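You operate a simulated robot arm through the tools that you are given. There is no shell and no other tool.

You run a simulated robot arm. Do the job below in one go: nothing can be reset, and whatever is moved stays where it is left.

Task
Clean the disc on the setting its holder names.
Fine: one whole run in the disc cleaner; leave it in with the lid on.
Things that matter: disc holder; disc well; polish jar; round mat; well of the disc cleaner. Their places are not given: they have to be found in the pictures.

It is judged by the outcome, as a careful person would: the job done as asked, and still so three seconds after it is handed in. It fails if anything else is knocked over, pushed out of place, dropped, spilled or broken. Lids that push on must go on centred and level and be pressed home; caps that screw on are set level and turned clockwise until they are tight.

Robot
A 6-joint arm with a four-finger gripper, fixed in place. Base frame: the origin is at the foot of the arm, x ahead of it, y to its left, z up. Readings come in cm, rad, newtons and seconds.
With the tool pointing down near the work surface it reaches from about 48 to 90 cm from the base axis. Its first joint turns from -2.897 to 2.897 rad. Payload 3.43 kg.
Tool frame: the origin (TCP) lies between the finger pads and is the grasp point; the fingertips stand 3 cm ahead of it; z points along the fingers, y is the line along which they close. Largest opening 12 cm; the body of the gripper starts 8.5 cm behind the TCP.
Orientation is that of the tool frame in the base frame, as a unit quaternion [x, y, z, w]. With the fingers straight down and closing along the base's y, the tool's x points along the base's -x, its y along +y and its z along -z.

Tools
- The arm moves only by the tool jog_arm. Its argument "commands" is a list of rows, each a list of 3 entries, a list of its own where there are three numbers: the shift along the tool's x, y, z in units of 20 mm (1.0 is 20 mm), then the turn, a rotation vector about the tool's x, y, z in units of 6 degrees (1.0 is 6 degrees), then the finger opening in cm, from 0 to 12. In form: [[[x, y, z], [rx, ry, rz], grip], ...]. A call has 1 to 20 rows; each row shifts and turns the commanded pose from where the row before left it, along the tool's axes as they then stand. A call with a number of a shift or a turn outside -1 to 1 is refused whole. A row lasts 0.2 s, in which the tool goes at most 5 cm and 0.15 rad; a call with a longer step from one row to the next is refused whole, and so is a gripper value outside its range. Where a pose cannot be reached the arm comes as near as it can. A force on the tool above 40 N (or 10 N above the force at the start of the call, whichever is more), or a blocked arm, ends the call early, and 0.2 s more pass. The fingers move at their own pace and stop on an object; they squeeze with about 31 N. The grip force told is the motor's: it shows also when the fingers shut on nothing. Time passes only in rows, and 0.2 s behind the last, so rows that do not move let the fingers close. The reply holds the time, the measured pose of the TCP, the force on the tool along the base axes, the opening and the grip force, in the units named above and with some noise, with the torque about the TCP (base axes, N m) and any sound that the robot's microphone picked up.
- Cameras (640 x 400 px; columns grow to the right, rows downward): "scene" is fixed at [40.1, -65.11, 168.29]; the picture's right is [0.40, 0.92, 0.00], its down [0.88, -0.39, -0.27] and it looks along [-0.25, 0.11, -0.96] (base axes); focal length 372 px, centre (320, 200). "wrist" rides on the gripper at [7.1, -1.7, -12.1] in the tool frame; the picture's right is [0.23, 0.97, 0.00], its down [-0.81, 0.19, -0.55] and it looks along [-0.54, 0.13, 0.83] (tool axes); focal length 275 px, centre (320, 200).
- snapshot(camera): a new picture of that camera. No time passes.
- raise_lower(by): slides the trunk up (or, below 0, down) by that many cm; the arm rides with it, the base frame stays. It gives what a move gives, with no picture.
- locate(camera, pixels): there is no depth. For up to 12 entries [column, row, z] of the newest picture of that camera ("zoom" is the newest enlarged one), the place [x, y] in the base frame at which the ray of that pixel passes the height z, good to about 0.2 cm. No time passes.
- inspect(camera, box): a new picture of the part [left, top, right, bottom] of that camera's present view, enlarged. No time passes.
- job_done(): hands the job in; it is judged then, once.

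Leave the gripper open and the arm clear of the work at the hand-in unless told otherwise.

The tools are called after "Request:" as name(argument=value, ...) on one line, values as JSON. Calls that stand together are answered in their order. jog_arm: Moves the arm, as the interface text tells. Its arguments: {"type":"object","properties":{"commands":{"type":"array","items":{"type":"array"}}},"required":["commands"]} The other tools are called the same way: raise_lower (by) slides the trunk up or down; snapshot (camera) takes a picture; locate (camera, pixels) gives the place at which the rays of pixels pass given heights; inspect (camera, box) takes an enlarged picture of a part of a camera's view; job_done () hands the job in.

At the start:

```text
t: 0.0
tool_pos: [21.66, -48.95, 120.37]
ee_rot: [0.0, 1.0, 0.0, 0.0]
contact_force: [-0.6, 0.9, 0.1]
torque: [0.01, -0.02, 0.01]
width: 12.0
grasp_force: 0.1
trunk travel left (down, up): [-20.0, 34.0]
```

scene: 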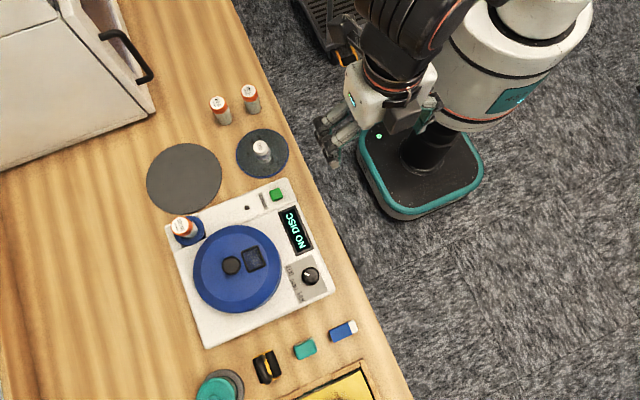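
wrist: 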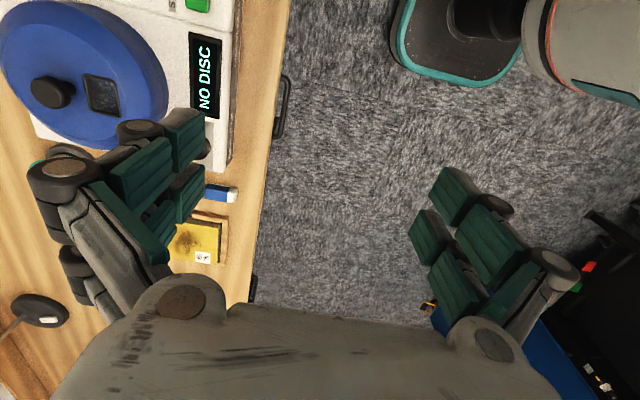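

I see a white cleaner with a blue lid (about 237,268), a display reading "NO DISC", a green button (277,194) and a knob (310,275). There is also a disc-like object with a spindle at (262,152) and a dark mat at (184,178). I'll enlarge these parts first.

Request:
inspect(camera="scene", box=[160, 170, 350, 350])

Request:
inspect(camera="scene", box=[140, 75, 300, 220])

Request:
inspect(camera="scene", box=[180, 310, 400, 400])

```text
2.22 times, centred on (255, 260) of scene
```

zoom: 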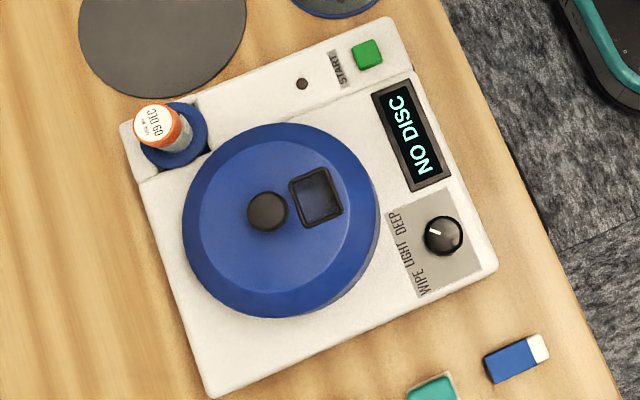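

```text
2.76 times, centred on (220, 148) of scene
```

zoom: 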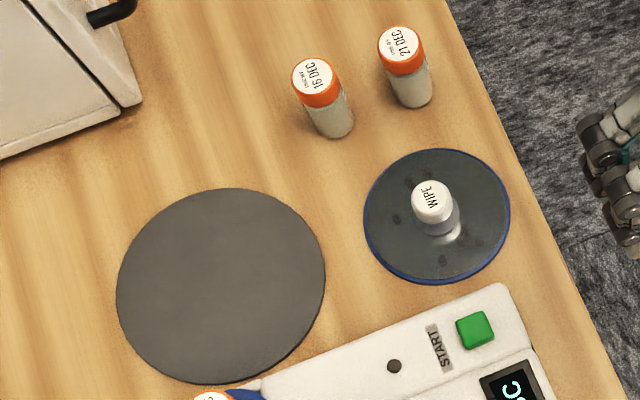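

```text
2.91 times, centred on (290, 355) of scene
```

zoom: 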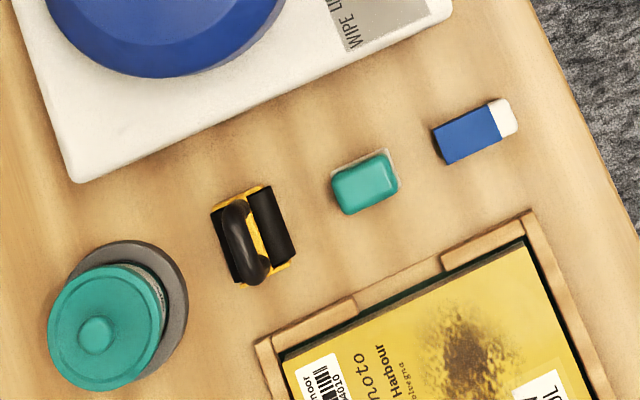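

The disc holder's post reads "WIPE", and the dial has WIPE, LIGHT and DEEP. The jars carry dates. Next I need heights, so I'll triangulate the lid knob and display using both cameras at several trial heights.

Request:
locate(camera="scene", pixels=[[231, 265, 70], [231, 265, 80], [231, 265, 90], [297, 230, 70], [297, 230, 80], [297, 230, 90], [277, 194, 80], [310, 275, 80], [184, 178, 75], [262, 152, 80], [343, 331, 75], [430, 190, 0]])

Request:
locate(camera="wrist", pixels=[[52, 92, 70], [52, 92, 80], [52, 92, 90], [205, 75, 70], [205, 75, 80], [205, 75, 90], [220, 193, 70], [220, 193, 75], [220, 193, 80]])

```text
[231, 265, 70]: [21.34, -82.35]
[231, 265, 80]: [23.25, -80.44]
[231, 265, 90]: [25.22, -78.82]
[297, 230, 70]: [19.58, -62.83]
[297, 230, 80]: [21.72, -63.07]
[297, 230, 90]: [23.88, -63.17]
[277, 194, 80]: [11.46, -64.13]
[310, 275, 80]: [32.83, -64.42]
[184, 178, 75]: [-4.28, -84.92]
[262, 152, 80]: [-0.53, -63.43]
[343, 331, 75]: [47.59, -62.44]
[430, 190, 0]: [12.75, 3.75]
```

```text
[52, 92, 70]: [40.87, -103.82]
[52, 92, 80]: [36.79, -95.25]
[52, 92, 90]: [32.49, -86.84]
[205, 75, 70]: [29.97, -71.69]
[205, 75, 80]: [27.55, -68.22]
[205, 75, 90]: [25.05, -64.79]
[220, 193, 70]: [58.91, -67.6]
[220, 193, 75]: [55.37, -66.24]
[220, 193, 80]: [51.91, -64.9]
```

The display sits near z≈93.5, the lid knob near z≈101, and the table is around 87. I'll move the tool at its present height towards (3,-78), so the wrist camera looks down on the cleaner.

Request:
jog_arm(commands=[[[0.6, -1, 0], [0, 0, 0], 12], [[0.6, -1, 0], [0, 0, 0], 12], [[0.6, -1, 0], [0, 0, 0], 12], [[0.6, -1, 0], [0, 0, 0], 12], [[0.6, -1, 0], [0, 0, 0], 12], [[0.6, -1, 0], [0, 0, 0], 12], [[0.6, -1, 0], [0, 0, 0], 12], [[0.6, -1, 0], [0, 0, 0], 12], [[0.6, -1, 0], [0, 0, 0], 12], [[0.6, -1, 0], [0, 0, 0], 12], [[0.6, -1, 0], [0, 0, 0], 12], [[0.6, -1, 0], [0, 0, 0], 12], [[0.6, -1, 0], [0, 0, 0], 12]])

Request:
snapshot(camera="wrist")

Request:
snapshot(camera="scene")

```text
t: 2.8
tool_pos: [6.2, -75.1, 120.3]
ee_rot: [0.0, 1.0, 0.0, -0.001]
contact_force: [-0.7, -0.7, -0.1]
torque: [0.03, -0.04, -0.01]
width: 11.99
grasp_force: 0.2
trunk travel left (down, up): [-20.0, 34.0]
```

```text
taken
```

wrist: 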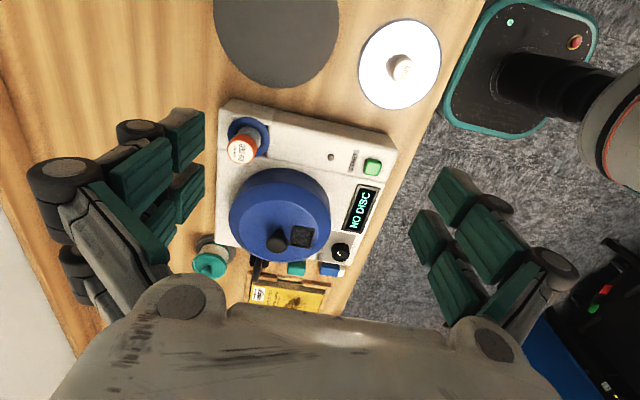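

```text
taken
```

scene: 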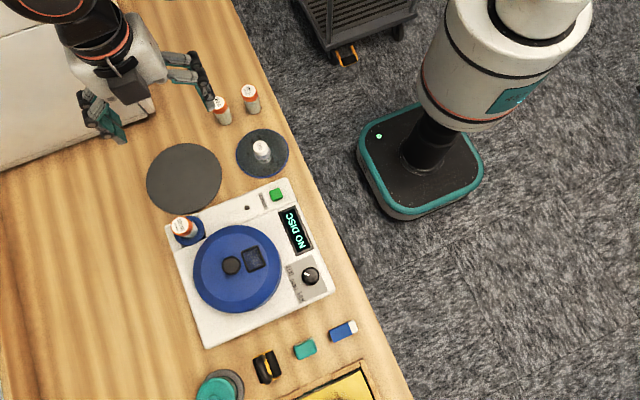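

The view is clear now. I'll zoom in on the jar in the machine, the holder label, and the lid and display.

Request:
inspect(camera="wrist", box=[200, 90, 300, 180])

Request:
inspect(camera="wrist", box=[220, 150, 410, 300])

Request:
inspect(camera="wrist", box=[340, 10, 460, 120])

Request:
inspect(camera="scene", box=[200, 75, 270, 130])

Request:
inspect(camera="scene", box=[160, 200, 220, 250])

```text
4.44 times, centred on (250, 135) of wrist
```

zoom: 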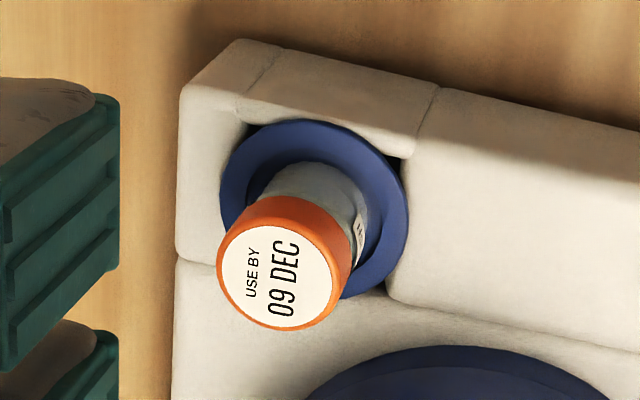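

```text
2.67 times, centred on (315, 225) of wrist
```

zoom: 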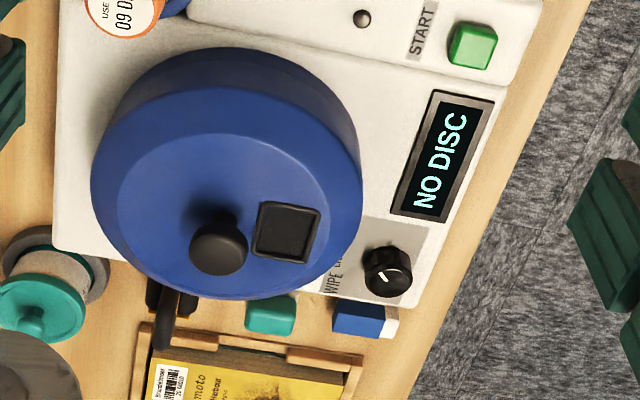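

```text
3.64 times, centred on (400, 65) of wrist
```

zoom: 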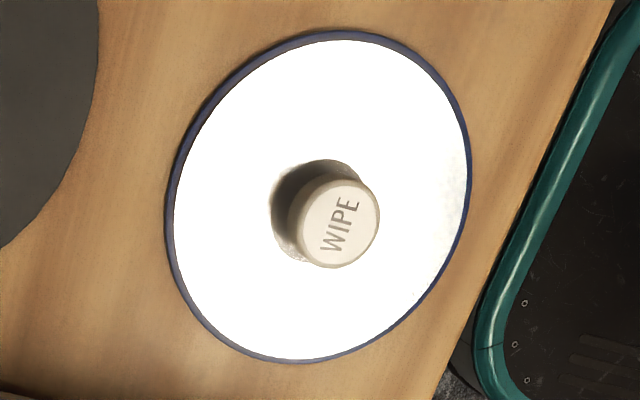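

```text
7.27 times, centred on (235, 102) of scene
```

zoom: 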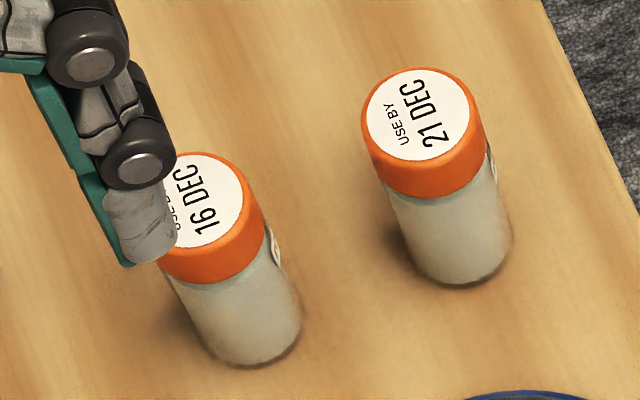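

```text
8.00 times, centred on (190, 225) of scene
```

zoom: 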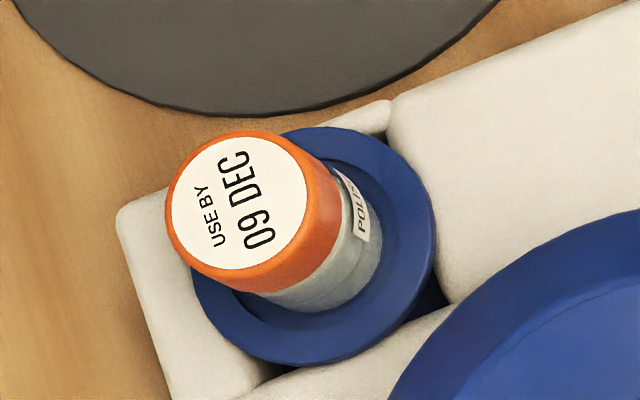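

All three jars have use-by dates: 09 DEC in the machine, and 16 DEC and 21 DEC standing on the table. The holder says "WIPE". I'll triangulate several points and look for a date elsewhere, starting with the dial.

Request:
locate(camera="wrist", pixels=[[403, 68, 85], [403, 68, 95], [372, 167, 85], [372, 167, 95], [275, 239, 90], [275, 239, 105], [242, 150, 90], [242, 150, 105], [362, 210, 85], [362, 210, 95], [341, 254, 85], [341, 254, 95]])

Request:
locate(camera="scene", pixels=[[261, 147, 85], [261, 147, 95], [277, 194, 85], [277, 194, 95], [231, 265, 90], [231, 265, 105], [181, 226, 90], [181, 226, 105], [298, 230, 85], [298, 230, 95], [310, 275, 85], [310, 275, 95]])

Request:
inspect(camera="scene", box=[270, 245, 340, 310])

Request:
inspect(camera="scene", box=[230, 120, 300, 185])

Request:
inspect(camera="scene", box=[280, 350, 400, 400])

Request:
inspect(camera="wrist", box=[240, 270, 340, 320])

```text
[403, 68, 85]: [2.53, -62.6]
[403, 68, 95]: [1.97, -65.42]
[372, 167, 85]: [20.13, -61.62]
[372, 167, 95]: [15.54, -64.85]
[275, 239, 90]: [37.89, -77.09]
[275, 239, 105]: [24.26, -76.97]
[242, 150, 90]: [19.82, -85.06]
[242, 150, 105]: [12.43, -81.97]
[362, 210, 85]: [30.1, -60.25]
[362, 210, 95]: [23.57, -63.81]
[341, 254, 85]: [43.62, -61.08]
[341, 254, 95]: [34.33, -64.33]
```

```text
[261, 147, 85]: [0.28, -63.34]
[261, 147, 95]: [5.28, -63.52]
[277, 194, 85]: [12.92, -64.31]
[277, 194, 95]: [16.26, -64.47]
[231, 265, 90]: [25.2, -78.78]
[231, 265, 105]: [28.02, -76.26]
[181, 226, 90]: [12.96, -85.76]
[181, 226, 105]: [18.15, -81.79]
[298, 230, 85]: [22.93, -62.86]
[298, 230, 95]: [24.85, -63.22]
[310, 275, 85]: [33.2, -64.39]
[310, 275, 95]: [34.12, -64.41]
```

```text
6.15 times, centred on (305, 278) of scene
```

zoom: 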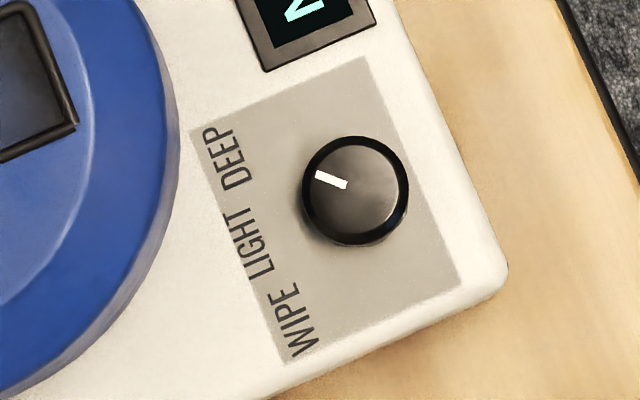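

```text
6.15 times, centred on (265, 152) of scene
```

zoom: 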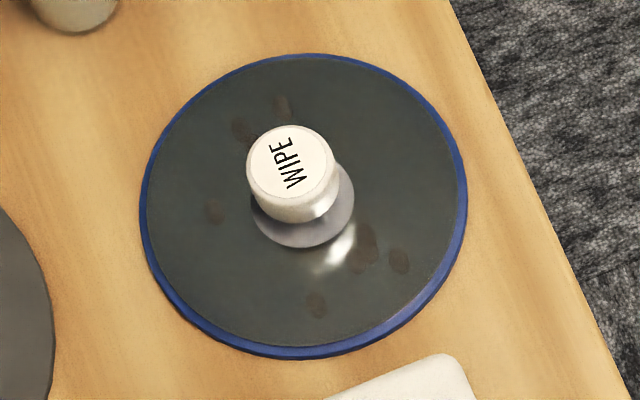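

```text
5.33 times, centred on (340, 375) of scene
```

zoom: 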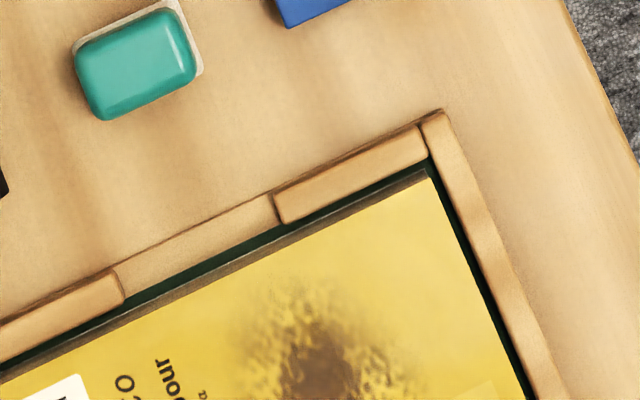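

```text
6.40 times, centred on (290, 295) of wrist
```

zoom: 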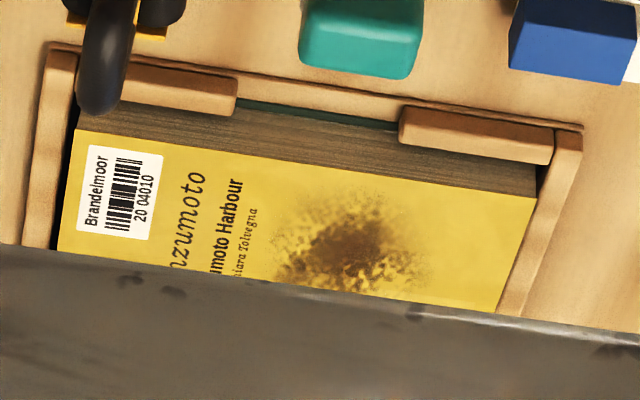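

Estimated positions:
- Holder post top: (2.3,-63.6), z≈89
- START button: (16,-64.5), z≈94
- Lid knob: (27.4,-76.9), z≈101.6
- Jar cap: (15.8,-83.6), z≈98
- Dial: (34.1,-64.4), z≈95

The disc looks to be about 12 cm across, so I want a closer look at how it sits. I'll move above the holder and tilt slightly.

Request:
jog_arm(commands=[[[0.2, 0.95, 0], [0, 0, 0], 12], [[0.2, 0.95, 0], [0, 0, 0], 12], [[0.2, 0.95, 0.5], [0, 0, 0], 12], [[0.2, 0.95, 1], [0, 0, 0], 12], [[0.2, 0.95, 1], [0, 0, 0], 12], [[0.2, 0.95, 1], [0, 0, 0], 12], [[0, 0, 1], [0, 0, 0], 12], [[0, 0, 1], [0, 0, 0], 12], [[0, 0, 1], [0, 0, 0], 12], [[0, 0, 1], [0, 0, 0], 12]])

Request:
snapshot(camera="wrist")

Request:
snapshot(camera="scene")

```text
t: 5.0
tool_pos: [3.69, -63.67, 105.29]
ee_rot: [0.001, 1.0, 0.0, 0.0]
contact_force: [-0.6, -1.2, 0.2]
torque: [0.01, 0.03, -0.02]
width: 12.02
grasp_force: 0.0
trunk travel left (down, up): [-20.0, 34.0]
```

```text
taken
```

wrist: 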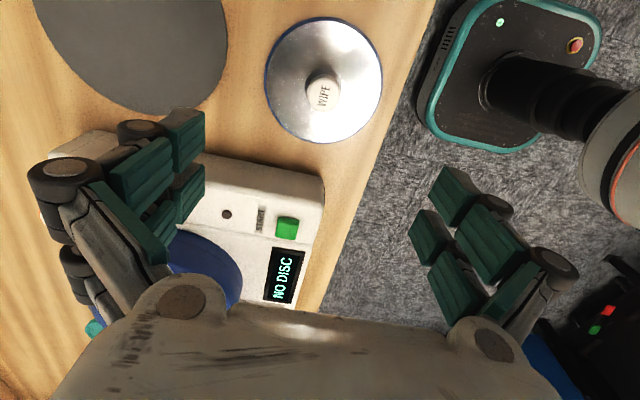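

```text
taken
```

scene: 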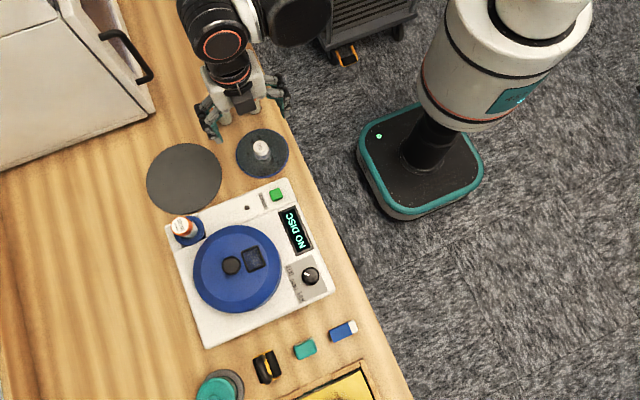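

The wrist camera is closer now. I'll zoom on the disc and its holder at (323,80).

Request:
inspect(camera="wrist", box=[250, 5, 400, 155])

Request:
locate(camera="wrist", pixels=[[323, 93, 89], [323, 80, 84], [264, 80, 84], [382, 82, 84], [323, 17, 84], [323, 143, 84], [287, 220, 94]])

Request:
locate(camera="scene", pixels=[[262, 153, 84], [236, 153, 84], [289, 153, 84], [262, 128, 84], [262, 178, 84]])

```text
2.67 times, centred on (325, 80) of wrist
```

zoom: 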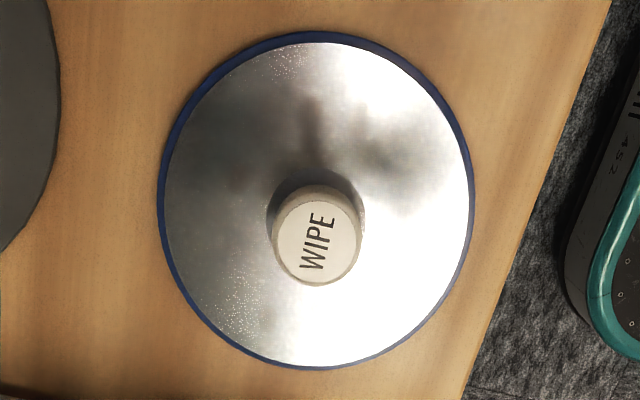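

```text
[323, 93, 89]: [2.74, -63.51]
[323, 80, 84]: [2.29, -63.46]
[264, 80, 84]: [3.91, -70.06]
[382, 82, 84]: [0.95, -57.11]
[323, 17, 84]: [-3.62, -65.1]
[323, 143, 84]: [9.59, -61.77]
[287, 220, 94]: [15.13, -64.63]
```

```text
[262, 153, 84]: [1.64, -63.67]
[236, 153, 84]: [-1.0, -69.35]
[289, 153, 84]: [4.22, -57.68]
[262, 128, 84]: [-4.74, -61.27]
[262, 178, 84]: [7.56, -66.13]
```

The disc with its rim spans about 12.5–13 cm, so the way it is held matters. I'll turn the tool 90° and tilt it, to view the holder from the robot's side at a low angle.

Request:
jog_arm(commands=[[[0, 0.5, 0], [0, 0, 1], 12], [[0, 0.5, 0], [0, 0, 1], 12], [[0, 0.5, 0], [0, 0, 1], 12], [[0, 0.5, 0], [0, 0, 1], 12], [[0, 0.5, 0], [0, 0, 1], 12], [[0, 0, 0], [0, 0, 1], 12], [[0, 0, 0], [0, 0, 1], 12], [[0, 0, 0], [0, 0, 1], 12], [[0, 0, 0], [0, 0, 1], 12], [[0, 0, 0], [0, 0, 1], 12], [[0, 0, 0], [0, 0, 1], 12], [[0, 0, 0], [0, 0, 1], 12], [[0, 0, 0], [0, 0, 1], 12], [[0, 0, 0], [0, 0, 1], 12], [[0, 0, 0], [0, 0, 1], 12]])

Request:
snapshot(camera="wrist")

```text
t: 8.2
tool_pos: [4.72, -58.59, 105.28]
ee_rot: [0.707, 0.707, -0.001, 0.0]
contact_force: [-0.8, -0.3, -0.1]
torque: [-0.01, -0.02, -0.02]
width: 12.0
grasp_force: 0.0
trunk travel left (down, up): [-20.0, 34.0]
```

```text
taken
```

wrist: 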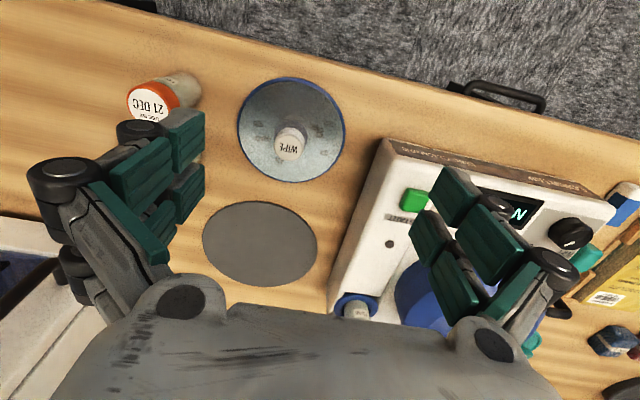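

There is print on the front edge of the cleaner near (480,165). I'll zoom on it and on the disc.

Request:
inspect(camera="wrist", box=[370, 125, 620, 225])

Request:
inspect(camera="wrist", box=[220, 65, 360, 195])

```text
2.56 times, centred on (495, 175) of wrist
```

zoom: 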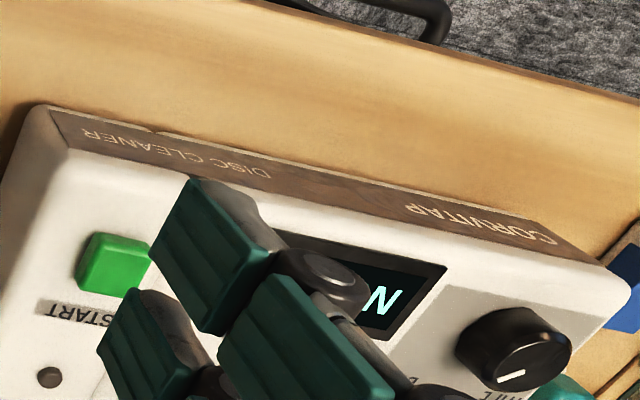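

```text
3.08 times, centred on (290, 130) of wrist
```

zoom: 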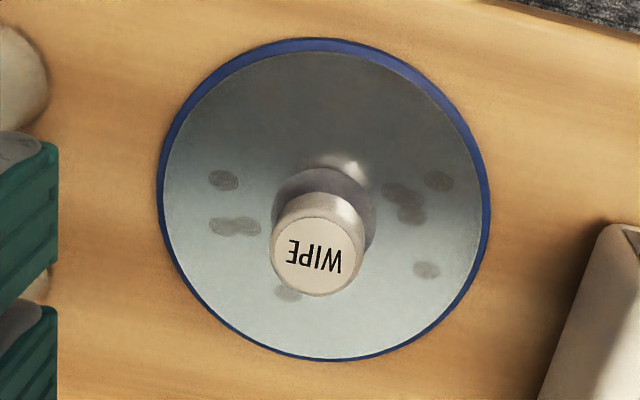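

That print is only the maker's name. I'll back off towards the robot, drop to z≈95 and tilt 36° for a side-on look at the disc.

Request:
jog_arm(commands=[[[1, -0.3, 0.5], [0, 0, 0], 12], [[1, -0.3, 1], [0, 0, 0], 12], [[1, -0.3, 1], [0, 0, 0], 12], [[0, 0, 1], [0, 0, 0], 12], [[0, 0, 1], [0, -1, 0], 12], [[0, 0, 0.5], [0, -1, 0], 12], [[0, 0, 0], [0, -1, 0], 12], [[0, 0, 0], [0, -1, 0], 12], [[0, 0, 0], [0, -1, 0], 12], [[0, 0, 0], [0, -1, 0], 12]])

Request:
snapshot(camera="wrist")

```text
t: 10.4
tool_pos: [2.74, -55.32, 99.46]
ee_rot: [0.672, 0.673, -0.218, 0.219]
contact_force: [0.3, 0.6, 0.0]
torque: [-0.02, 0.02, 0.01]
width: 11.97
grasp_force: 0.1
out of reach, approached as far as the arm can: row 9, 10
trunk travel left (down, up): [-20.0, 34.0]
```

```text
taken
```

wrist: 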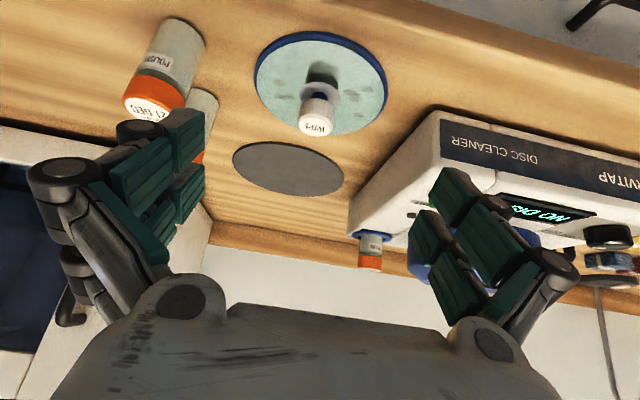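

Request:
inspect(camera="wrist", box=[240, 20, 400, 150])

Request:
inspect(camera="wrist", box=[330, 90, 540, 280])

Request:
inspect(camera="wrist", box=[110, 5, 230, 125])

Request:
locate(camera="wrist", pixels=[[318, 126, 89], [319, 82, 84], [319, 82, 86], [435, 128, 85], [435, 128, 87]])

```text
3.08 times, centred on (320, 85) of wrist
```

zoom: 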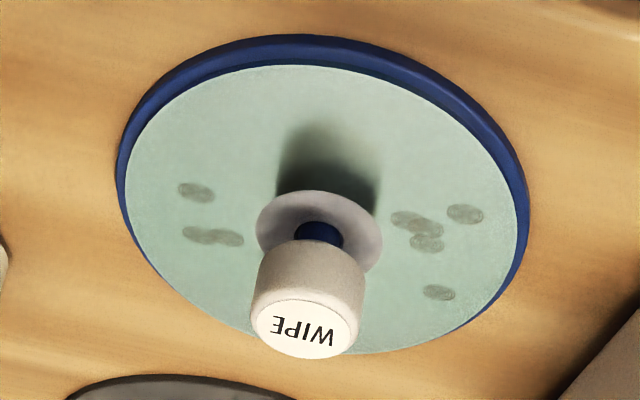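

```text
2.11 times, centred on (435, 185) of wrist
```

zoom: 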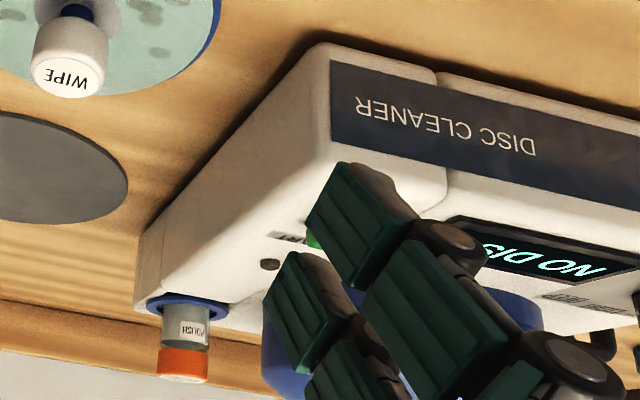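

```text
3.33 times, centred on (170, 65) of wrist
```

zoom: 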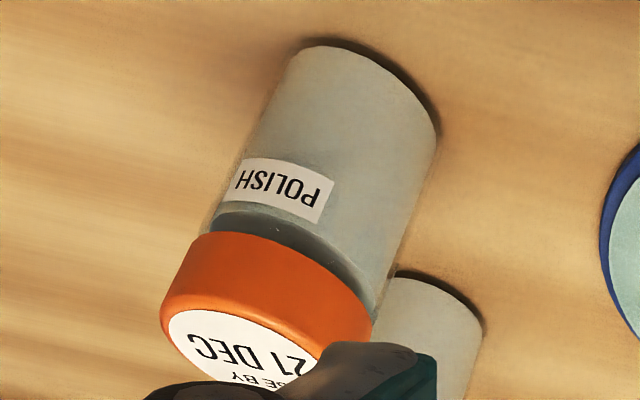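

```text
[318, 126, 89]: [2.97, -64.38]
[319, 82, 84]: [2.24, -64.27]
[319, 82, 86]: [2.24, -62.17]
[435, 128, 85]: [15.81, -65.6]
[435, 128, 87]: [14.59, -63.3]
```

The disc sits in a shallow blue dish. A white "WIPE" knob stands over a hub on a blue stem. The jars say POLISH with only use-by dates. I need to know today's date, so before touching anything I'll raise the camera and look around the bench and wall.

Request:
jog_arm(commands=[[[-0.6, 0, -0.8], [0, 0, 0], 12], [[-0.6, 0, -0.8], [0, 0, 0], 12], [[-0.6, 0, -0.8], [0, 0, 0], 12], [[-0.6, 0, -0.8], [0, 0, 0], 12], [[-0.6, 0, -0.8], [0, 0, 0], 12], [[-0.6, 0, -0.8], [0, 0, 0], 12], [[-0.6, 0, -0.8], [0, 0, 0], 12], [[-0.6, 0, -0.8], [0, 0, 0], 12], [[0, 0, 0], [0, -1, 0], 12], [[0, 0, 0], [0, -1, 0], 12], [[0, 0, 0], [0, -1, 0], 12], [[0, 0, 0], [0, -1, 0], 12]])

Request:
snapshot(camera="wrist")

```text
t: 13.0
tool_pos: [2.88, -55.63, 115.45]
ee_rot: [0.613, 0.612, -0.354, 0.353]
contact_force: [-0.4, -0.1, 0.7]
torque: [0.0, 0.0, 0.0]
width: 11.98
grasp_force: 0.1
trunk travel left (down, up): [-20.0, 34.0]
```

```text
taken
```

wrist: 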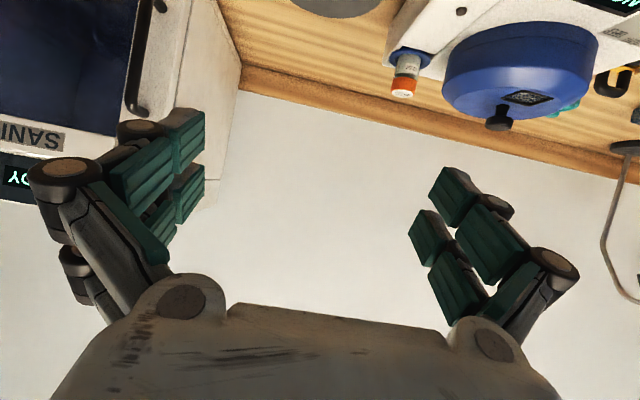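

There's a cabinet on the left labelled "SANI…" with a display, and blank wall behind. I'll zoom there and on the lid, then pan both ways.

Request:
inspect(camera="wrist", box=[0, 90, 130, 210])

Request:
inspect(camera="wrist", box=[380, 0, 640, 150])

Request:
jog_arm(commands=[[[0, 0, -0.5], [-1, 0, 0], 12], [[0, 0, -0.5], [-1, 0, 0], 12], [[0, 0, -0.5], [-1, 0, 0], 12], [[0, 0, 0], [-1, 0, 0], 12], [[0, 0, 0], [-1, 0, 0], 12], [[0, 0, 0], [-1, 0, 0], 12]])

Request:
snapshot(camera="wrist")

```text
3.33 times, centred on (65, 150) of wrist
```

zoom: 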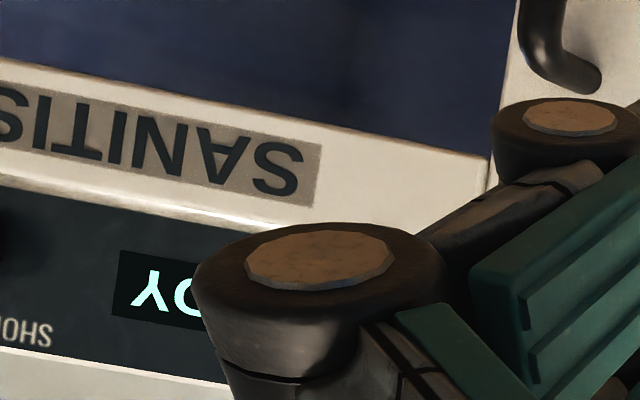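

```text
2.46 times, centred on (510, 75) of wrist
```

zoom: 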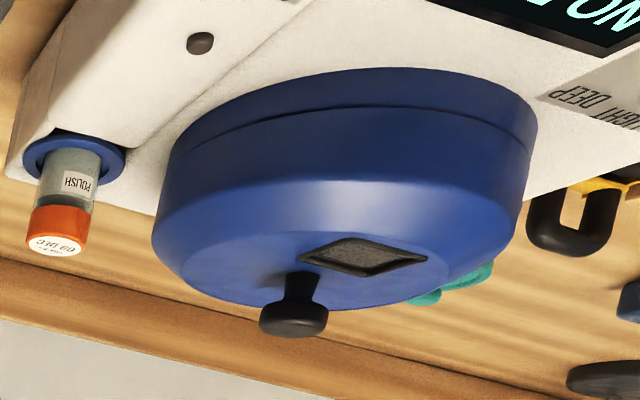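

```text
t: 14.4
tool_pos: [2.57, -53.01, 116.93]
ee_rot: [0.474, 0.691, -0.148, 0.525]
contact_force: [-0.9, -0.4, 0.5]
torque: [-0.03, -0.02, -0.02]
width: 12.01
grasp_force: 0.1
trunk travel left (down, up): [-20.0, 34.0]
```

```text
taken
```

wrist: 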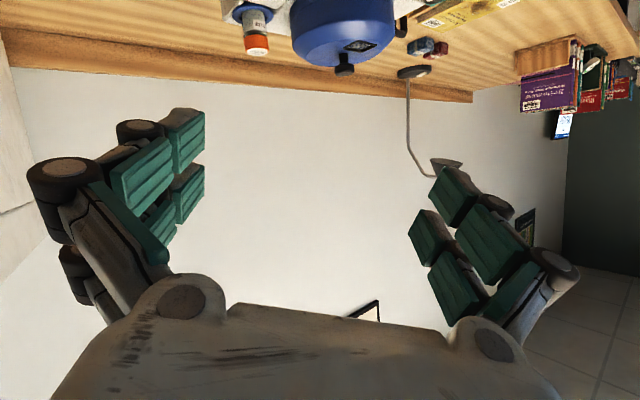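

Something bright, a phone or screen, stands at the far right (563,125), and there's a framed sheet on the wall near (365,312) and another near (525,225). I'll zoom, then pan further that way.

Request:
inspect(camera="wrist", box=[500, 30, 640, 150])

Request:
inspect(camera="wrist", box=[490, 190, 570, 260])

Request:
jog_arm(commands=[[[0, 0, 0], [-1, 0, 0], 12], [[0, 0, 0], [-1, 0, 0], 12], [[0, 0, 0], [-1, 0, 0], 12], [[0, 0, 0], [-1, 0, 0], 12], [[0, 0, 0], [0, -1, 0], 12], [[0, 0, 0], [0, -1, 0], 12], [[0, 0, 0], [0, -1, 0], 12]])

Request:
snapshot(camera="wrist")

```text
3.33 times, centred on (570, 90) of wrist
```

zoom: 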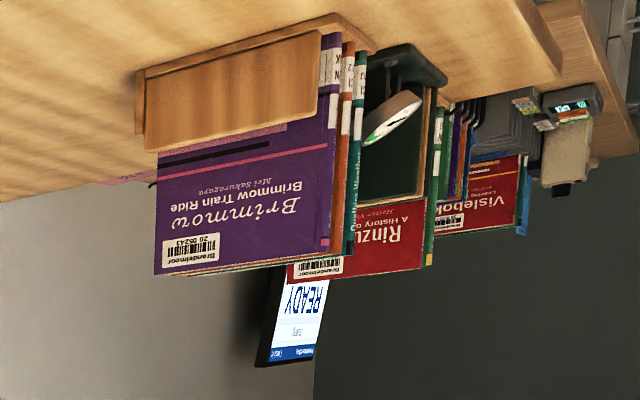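

```text
5.71 times, centred on (530, 225) of wrist
```

zoom: 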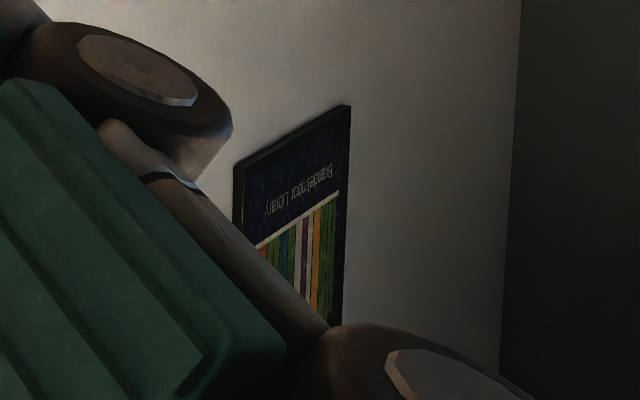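

```text
t: 16.0
tool_pos: [2.36, -53.3, 117.19]
ee_rot: [0.349, 0.603, -0.055, 0.715]
contact_force: [1.0, -0.9, -0.3]
torque: [-0.01, -0.02, -0.01]
width: 12.0
grasp_force: 0.1
out of reach, approached as far as the arm can: row 7
trunk travel left (down, up): [-20.0, 34.0]
```

```text
taken
```

wrist: 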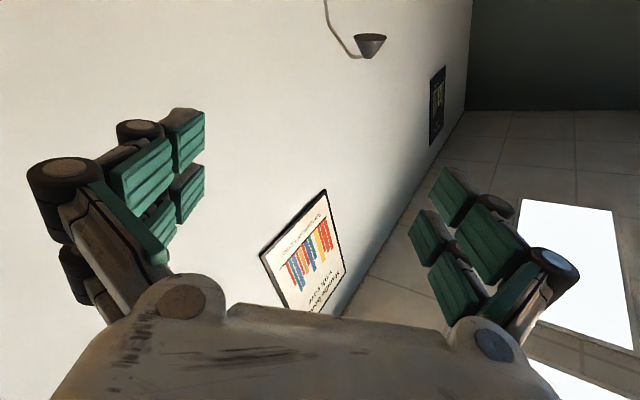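

This is a library bench. The far screen at the right has "Today…" style text, so I'll turn back and move in +x to read it.

Request:
jog_arm(commands=[[[0, 0, 0], [0, 1, 0], 12], [[0, 0, 0], [0, 1, 0], 12], [[0, 0, 0], [0, 1, 0], 12], [[0, 0, 0], [1, 0, 0], 12], [[0, 0, 0], [1, 0, 0], 12], [[0, 0, 0], [1, 0, 0], 12], [[0, 0, 0], [1, 0, 0], 12], [[0, 0.81, 0.585], [0, 0, 0], 12], [[0, 0.81, 0.585], [0, 0, 0], 12], [[0, 0.81, 0.585], [0, 0, 0], 12], [[0, 0.81, 0.585], [0, 0, 0], 12], [[0, 0.81, 0.585], [0, 0, 0], 12], [[0, 0.81, 0.585], [0, 0, 0], 12], [[0, 0.81, 0.585], [0, 0, 0], 12], [[0, 0.81, 0.585], [0, 0, 0], 12], [[0, 0.81, 0.585], [0, 0, 0], 12], [[0, 0.81, 0.585], [0, 0, 0], 12]])

Request:
snapshot(camera="wrist")

```text
t: 19.6
tool_pos: [22.34, -53.35, 117.38]
ee_rot: [0.474, 0.692, -0.148, 0.525]
contact_force: [-1.0, -0.2, 0.6]
torque: [0.01, -0.02, 0.0]
width: 11.96
grasp_force: 0.0
trunk travel left (down, up): [-20.0, 34.0]
```

```text
taken
```

wrist: 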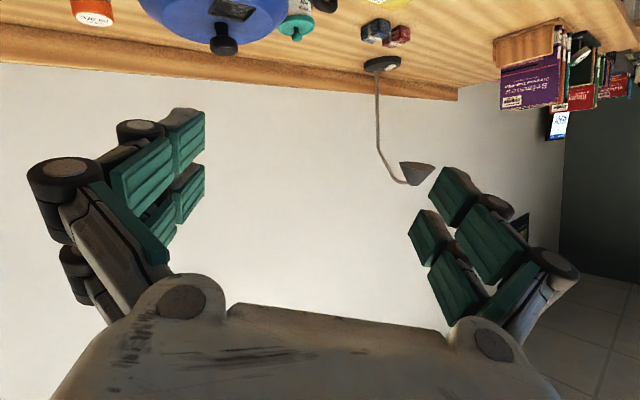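

Request:
inspect(camera="wrist", box=[530, 90, 590, 150])

Request:
inspect(camera="wrist", box=[490, 20, 640, 120])

```text
6.67 times, centred on (560, 120) of wrist
```

zoom: 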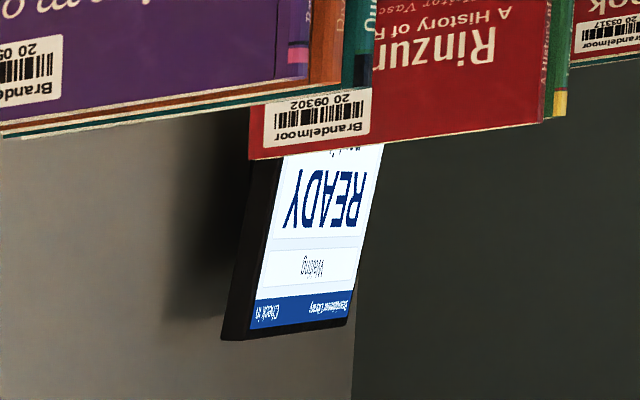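

```text
4.00 times, centred on (565, 70) of wrist
```

zoom: 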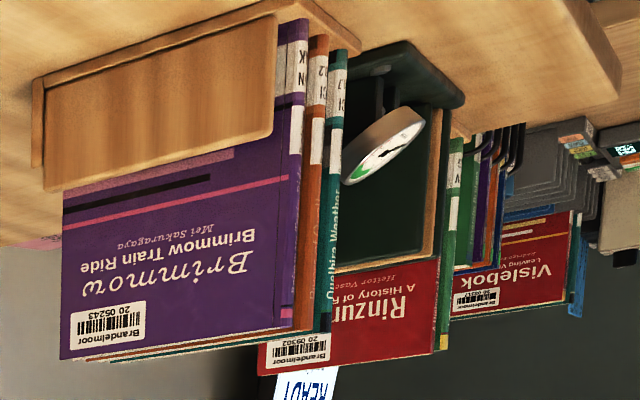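

The far screen is a library "Check in" panel that reads READY. Its lower part is hidden behind the books, so I'll raise the trunk to look over them.

Request:
raise_lower(by=30)

Request:
snapshot(camera="wrist")

Request:
inspect(camera="wrist", box=[520, 20, 640, 140])

```text
t: 22.6
tool_pos: [22.41, -53.42, 147.42]
ee_rot: [0.473, 0.691, -0.147, 0.526]
contact_force: [-0.3, -0.1, 0.6]
torque: [-0.02, 0.02, 0.01]
width: 11.99
grasp_force: 0.1
trunk travel left (down, up): [-50.0, 4.0]
```

```text
taken
```

wrist: 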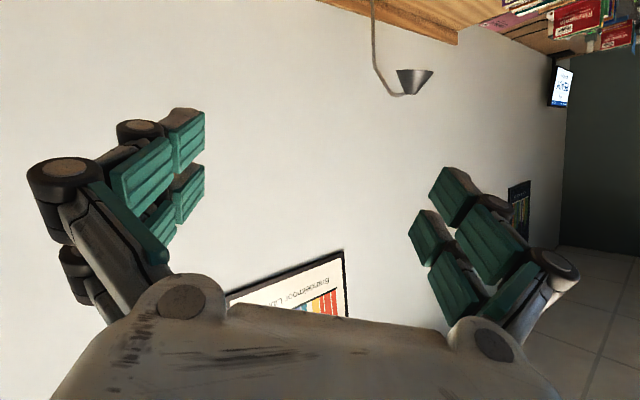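

```text
3.33 times, centred on (580, 80) of wrist
```

zoom: 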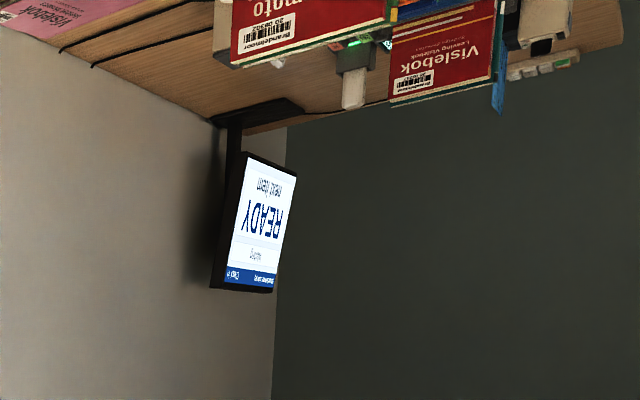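

Request:
inspect(camera="wrist", box=[545, 60, 580, 110])

Request:
inspect(camera="wrist", box=[470, 0, 560, 50])

Request:
inspect(camera="wrist", box=[220, 240, 360, 330])

```text
8.00 times, centred on (562, 85) of wrist
```

zoom: 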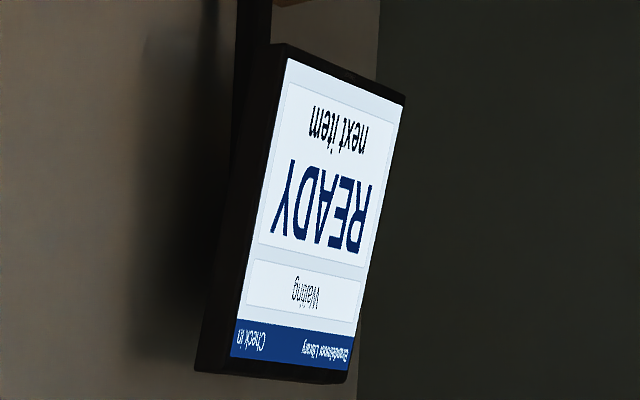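

```text
7.11 times, centred on (515, 25) of wrist
```

zoom: 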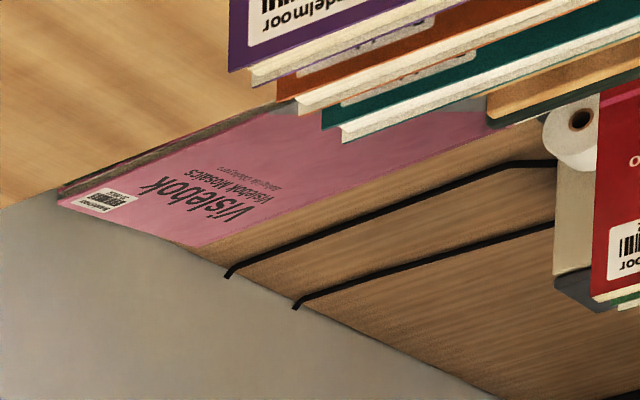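

```text
4.44 times, centred on (290, 285) of wrist
```

zoom: 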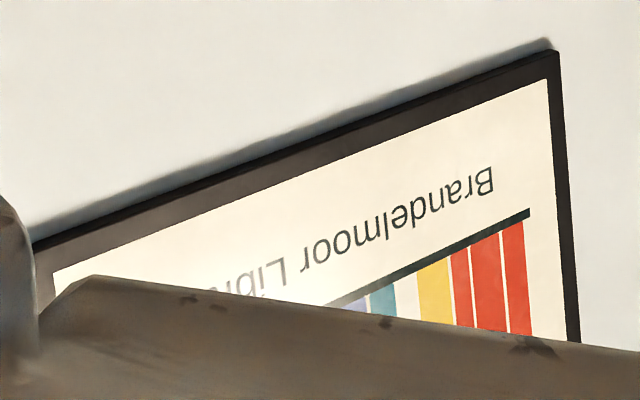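

There is no date there. I'll pan the other way (-x side) to check the rest of the room before starting.

Request:
jog_arm(commands=[[[0, 0, 0], [1, 0, 0], 12], [[0, 0, 0], [1, 0, 0], 12], [[0, 0, 0], [1, 0, 0], 12], [[0, 0, 0], [1, 0, 0], 12], [[0, 0, 0], [1, 0, 0], 12], [[0, 0, 0], [1, 0, 0], 12], [[0, 0, 0], [1, 0, 0], 12], [[0, 0, 0], [1, 0, 0], 12], [[0, 0, 0], [1, 0, 0], 12], [[0, 0, 0], [1, 0, 0], 12], [[0, 0, 0], [1, 0, 0], 12], [[0, 0, 0], [1, 0, 0], 12]])

Request:
snapshot(camera="wrist")

```text
t: 25.2
tool_pos: [22.5, -53.47, 147.4]
ee_rot: [0.692, 0.472, -0.526, 0.146]
contact_force: [0.5, -0.1, -0.5]
torque: [0.0, 0.06, -0.03]
width: 12.0
grasp_force: 0.1
trunk travel left (down, up): [-50.0, 4.0]
```

```text
taken
```

wrist: 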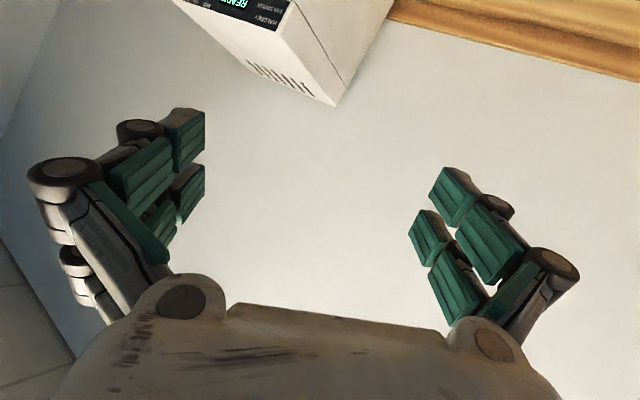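

I'll tilt down to read the sanitiser's front panel.

Request:
jog_arm(commands=[[[0, 0, 0], [0, 1, 0], 12], [[0, 0, 0], [0, 1, 0], 12], [[0, 0, 0], [0, 1, 0], 12], [[0, 0, 0], [0, 1, 0], 12]])

Request:
snapshot(camera="wrist")

Request:
inspect(camera="wrist", box=[180, 60, 360, 180])

```text
t: 26.2
tool_pos: [22.34, -53.34, 147.57]
ee_rot: [0.786, 0.493, -0.369, 0.044]
contact_force: [0.0, 0.1, -0.7]
torque: [-0.01, -0.02, -0.04]
width: 12.03
grasp_force: 0.0
trunk travel left (down, up): [-50.0, 4.0]
```

```text
taken
```

wrist: 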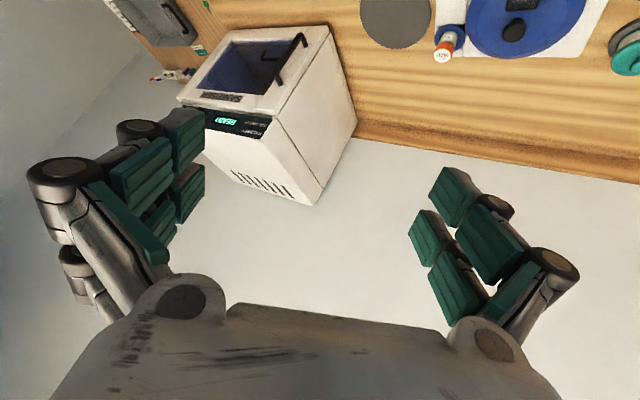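

```text
3.33 times, centred on (270, 120) of wrist
```

zoom: 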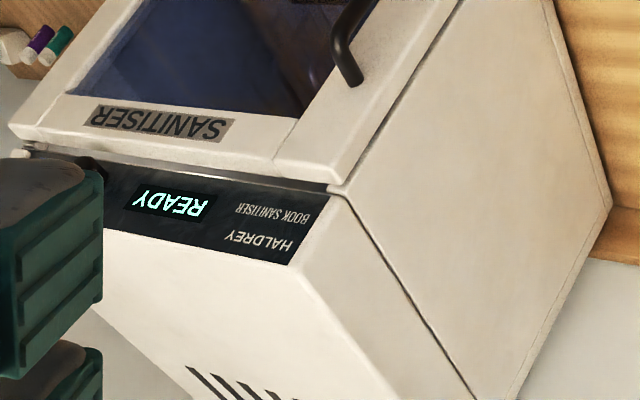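

Request:
inspect(camera="wrist", box=[80, 0, 220, 90])

Request:
jog_arm(commands=[[[0, 0, 0], [1, 0, 0], 12], [[0, 0, 0], [1, 0, 0], 12], [[0, 0, 0], [1, 0, 0], 12], [[0, 0, 0], [1, 1, 0], 12], [[0, 0, 0], [1, 1, 0], 12]])

Request:
snapshot(camera="wrist")

```text
4.44 times, centred on (150, 45) of wrist
```

zoom: 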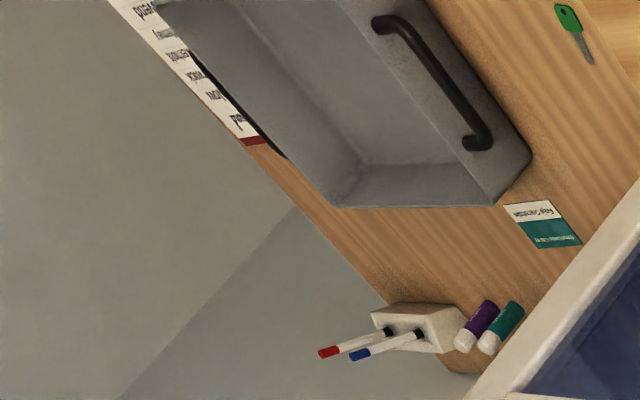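

```text
t: 27.4
tool_pos: [22.49, -53.22, 147.52]
ee_rot: [0.805, 0.39, -0.416, -0.163]
contact_force: [-0.6, 0.3, 0.0]
torque: [-0.03, -0.03, 0.04]
width: 11.99
grasp_force: 0.1
out of reach, approached as far as the arm can: row 5
trunk travel left (down, up): [-50.0, 4.0]
```

```text
taken
```

wrist: 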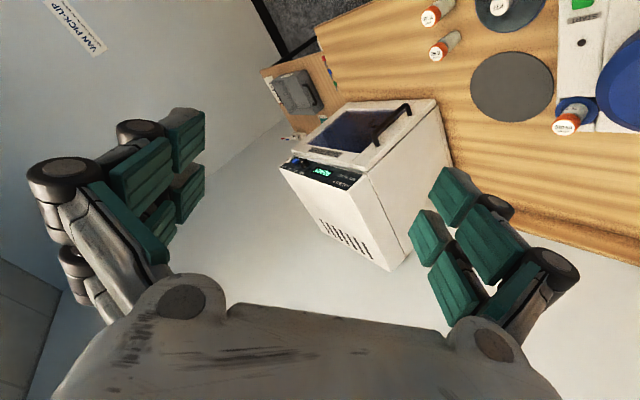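

Request:
inspect(camera="wrist", box=[255, 40, 345, 110])

Request:
inspect(camera="wrist", box=[40, 0, 130, 70])

Request:
inspect(camera="wrist", box=[530, 0, 640, 140])

```text
5.71 times, centred on (300, 75) of wrist
```

zoom: 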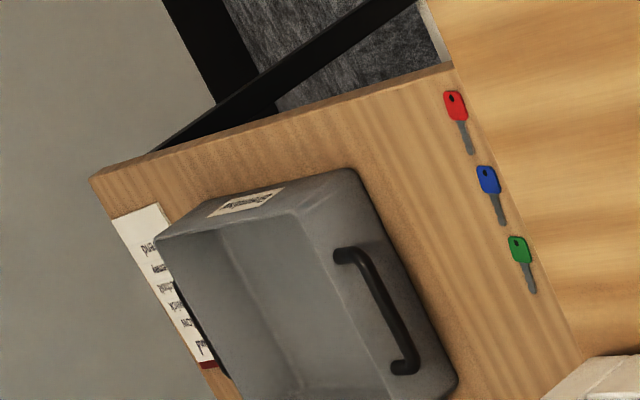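

```text
5.71 times, centred on (85, 35) of wrist
```

zoom: 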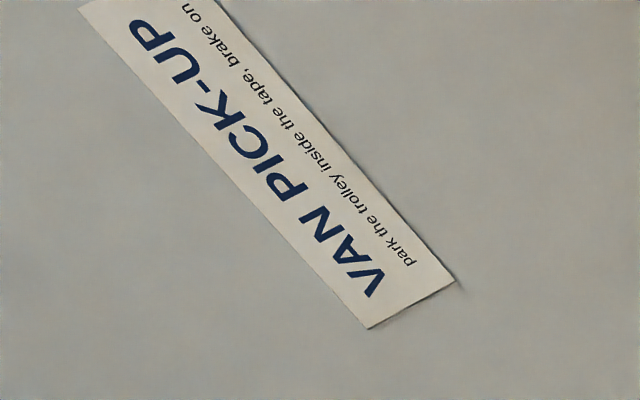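

```text
2.86 times, centred on (585, 70) of wrist
```

zoom: 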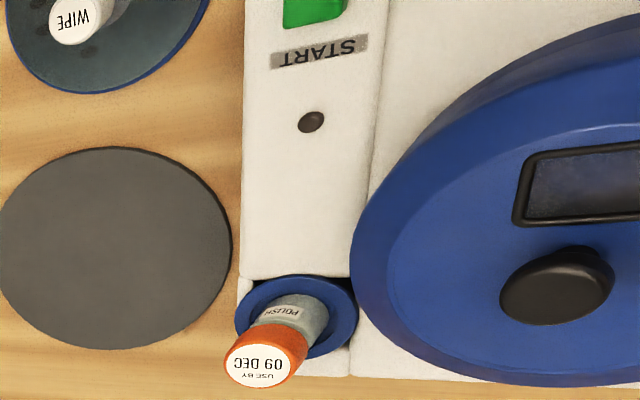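

I found no date anywhere in the room, so the machine's own display will have to speak for the polish. I'll bring the tool straight down again with the fingers closing along x, so they avoid the lid window, and lower the trunk back.

Request:
jog_arm(commands=[[[0, 0, 0], [-0.82, 0.36, -0.59], 12], [[0, 0, 0], [-0.82, 0.36, -0.59], 12], [[0, 0, 0], [-0.82, 0.36, -0.59], 12], [[0, 0, 0], [-0.82, 0.36, -0.59], 12], [[0, 0, 0], [-0.82, 0.36, -0.59], 12], [[0, 0, 0], [-0.82, 0.36, -0.59], 12], [[0, 0, 0], [-0.82, 0.36, -0.59], 12], [[0, 0, 0], [-0.82, 0.36, -0.59], 12], [[0, 0, 0], [-0.82, 0.36, -0.59], 12], [[0, 0, 0], [-0.82, 0.36, -0.59], 12]])

Request:
raise_lower(by=-30)

```text
t: 29.6
tool_pos: [22.39, -53.46, 147.48]
ee_rot: [0.707, 0.707, -0.001, -0.001]
contact_force: [0.0, 0.4, 0.5]
torque: [0.03, 0.0, 0.0]
width: 11.99
grasp_force: 0.0
trunk travel left (down, up): [-50.0, 4.0]
```

```text
t: 32.6
tool_pos: [22.5, -53.45, 117.46]
ee_rot: [0.707, 0.707, -0.002, -0.001]
contact_force: [-0.5, 0.1, 0.2]
torque: [-0.03, 0.01, -0.02]
width: 11.98
grasp_force: 0.0
trunk travel left (down, up): [-20.0, 34.0]
```

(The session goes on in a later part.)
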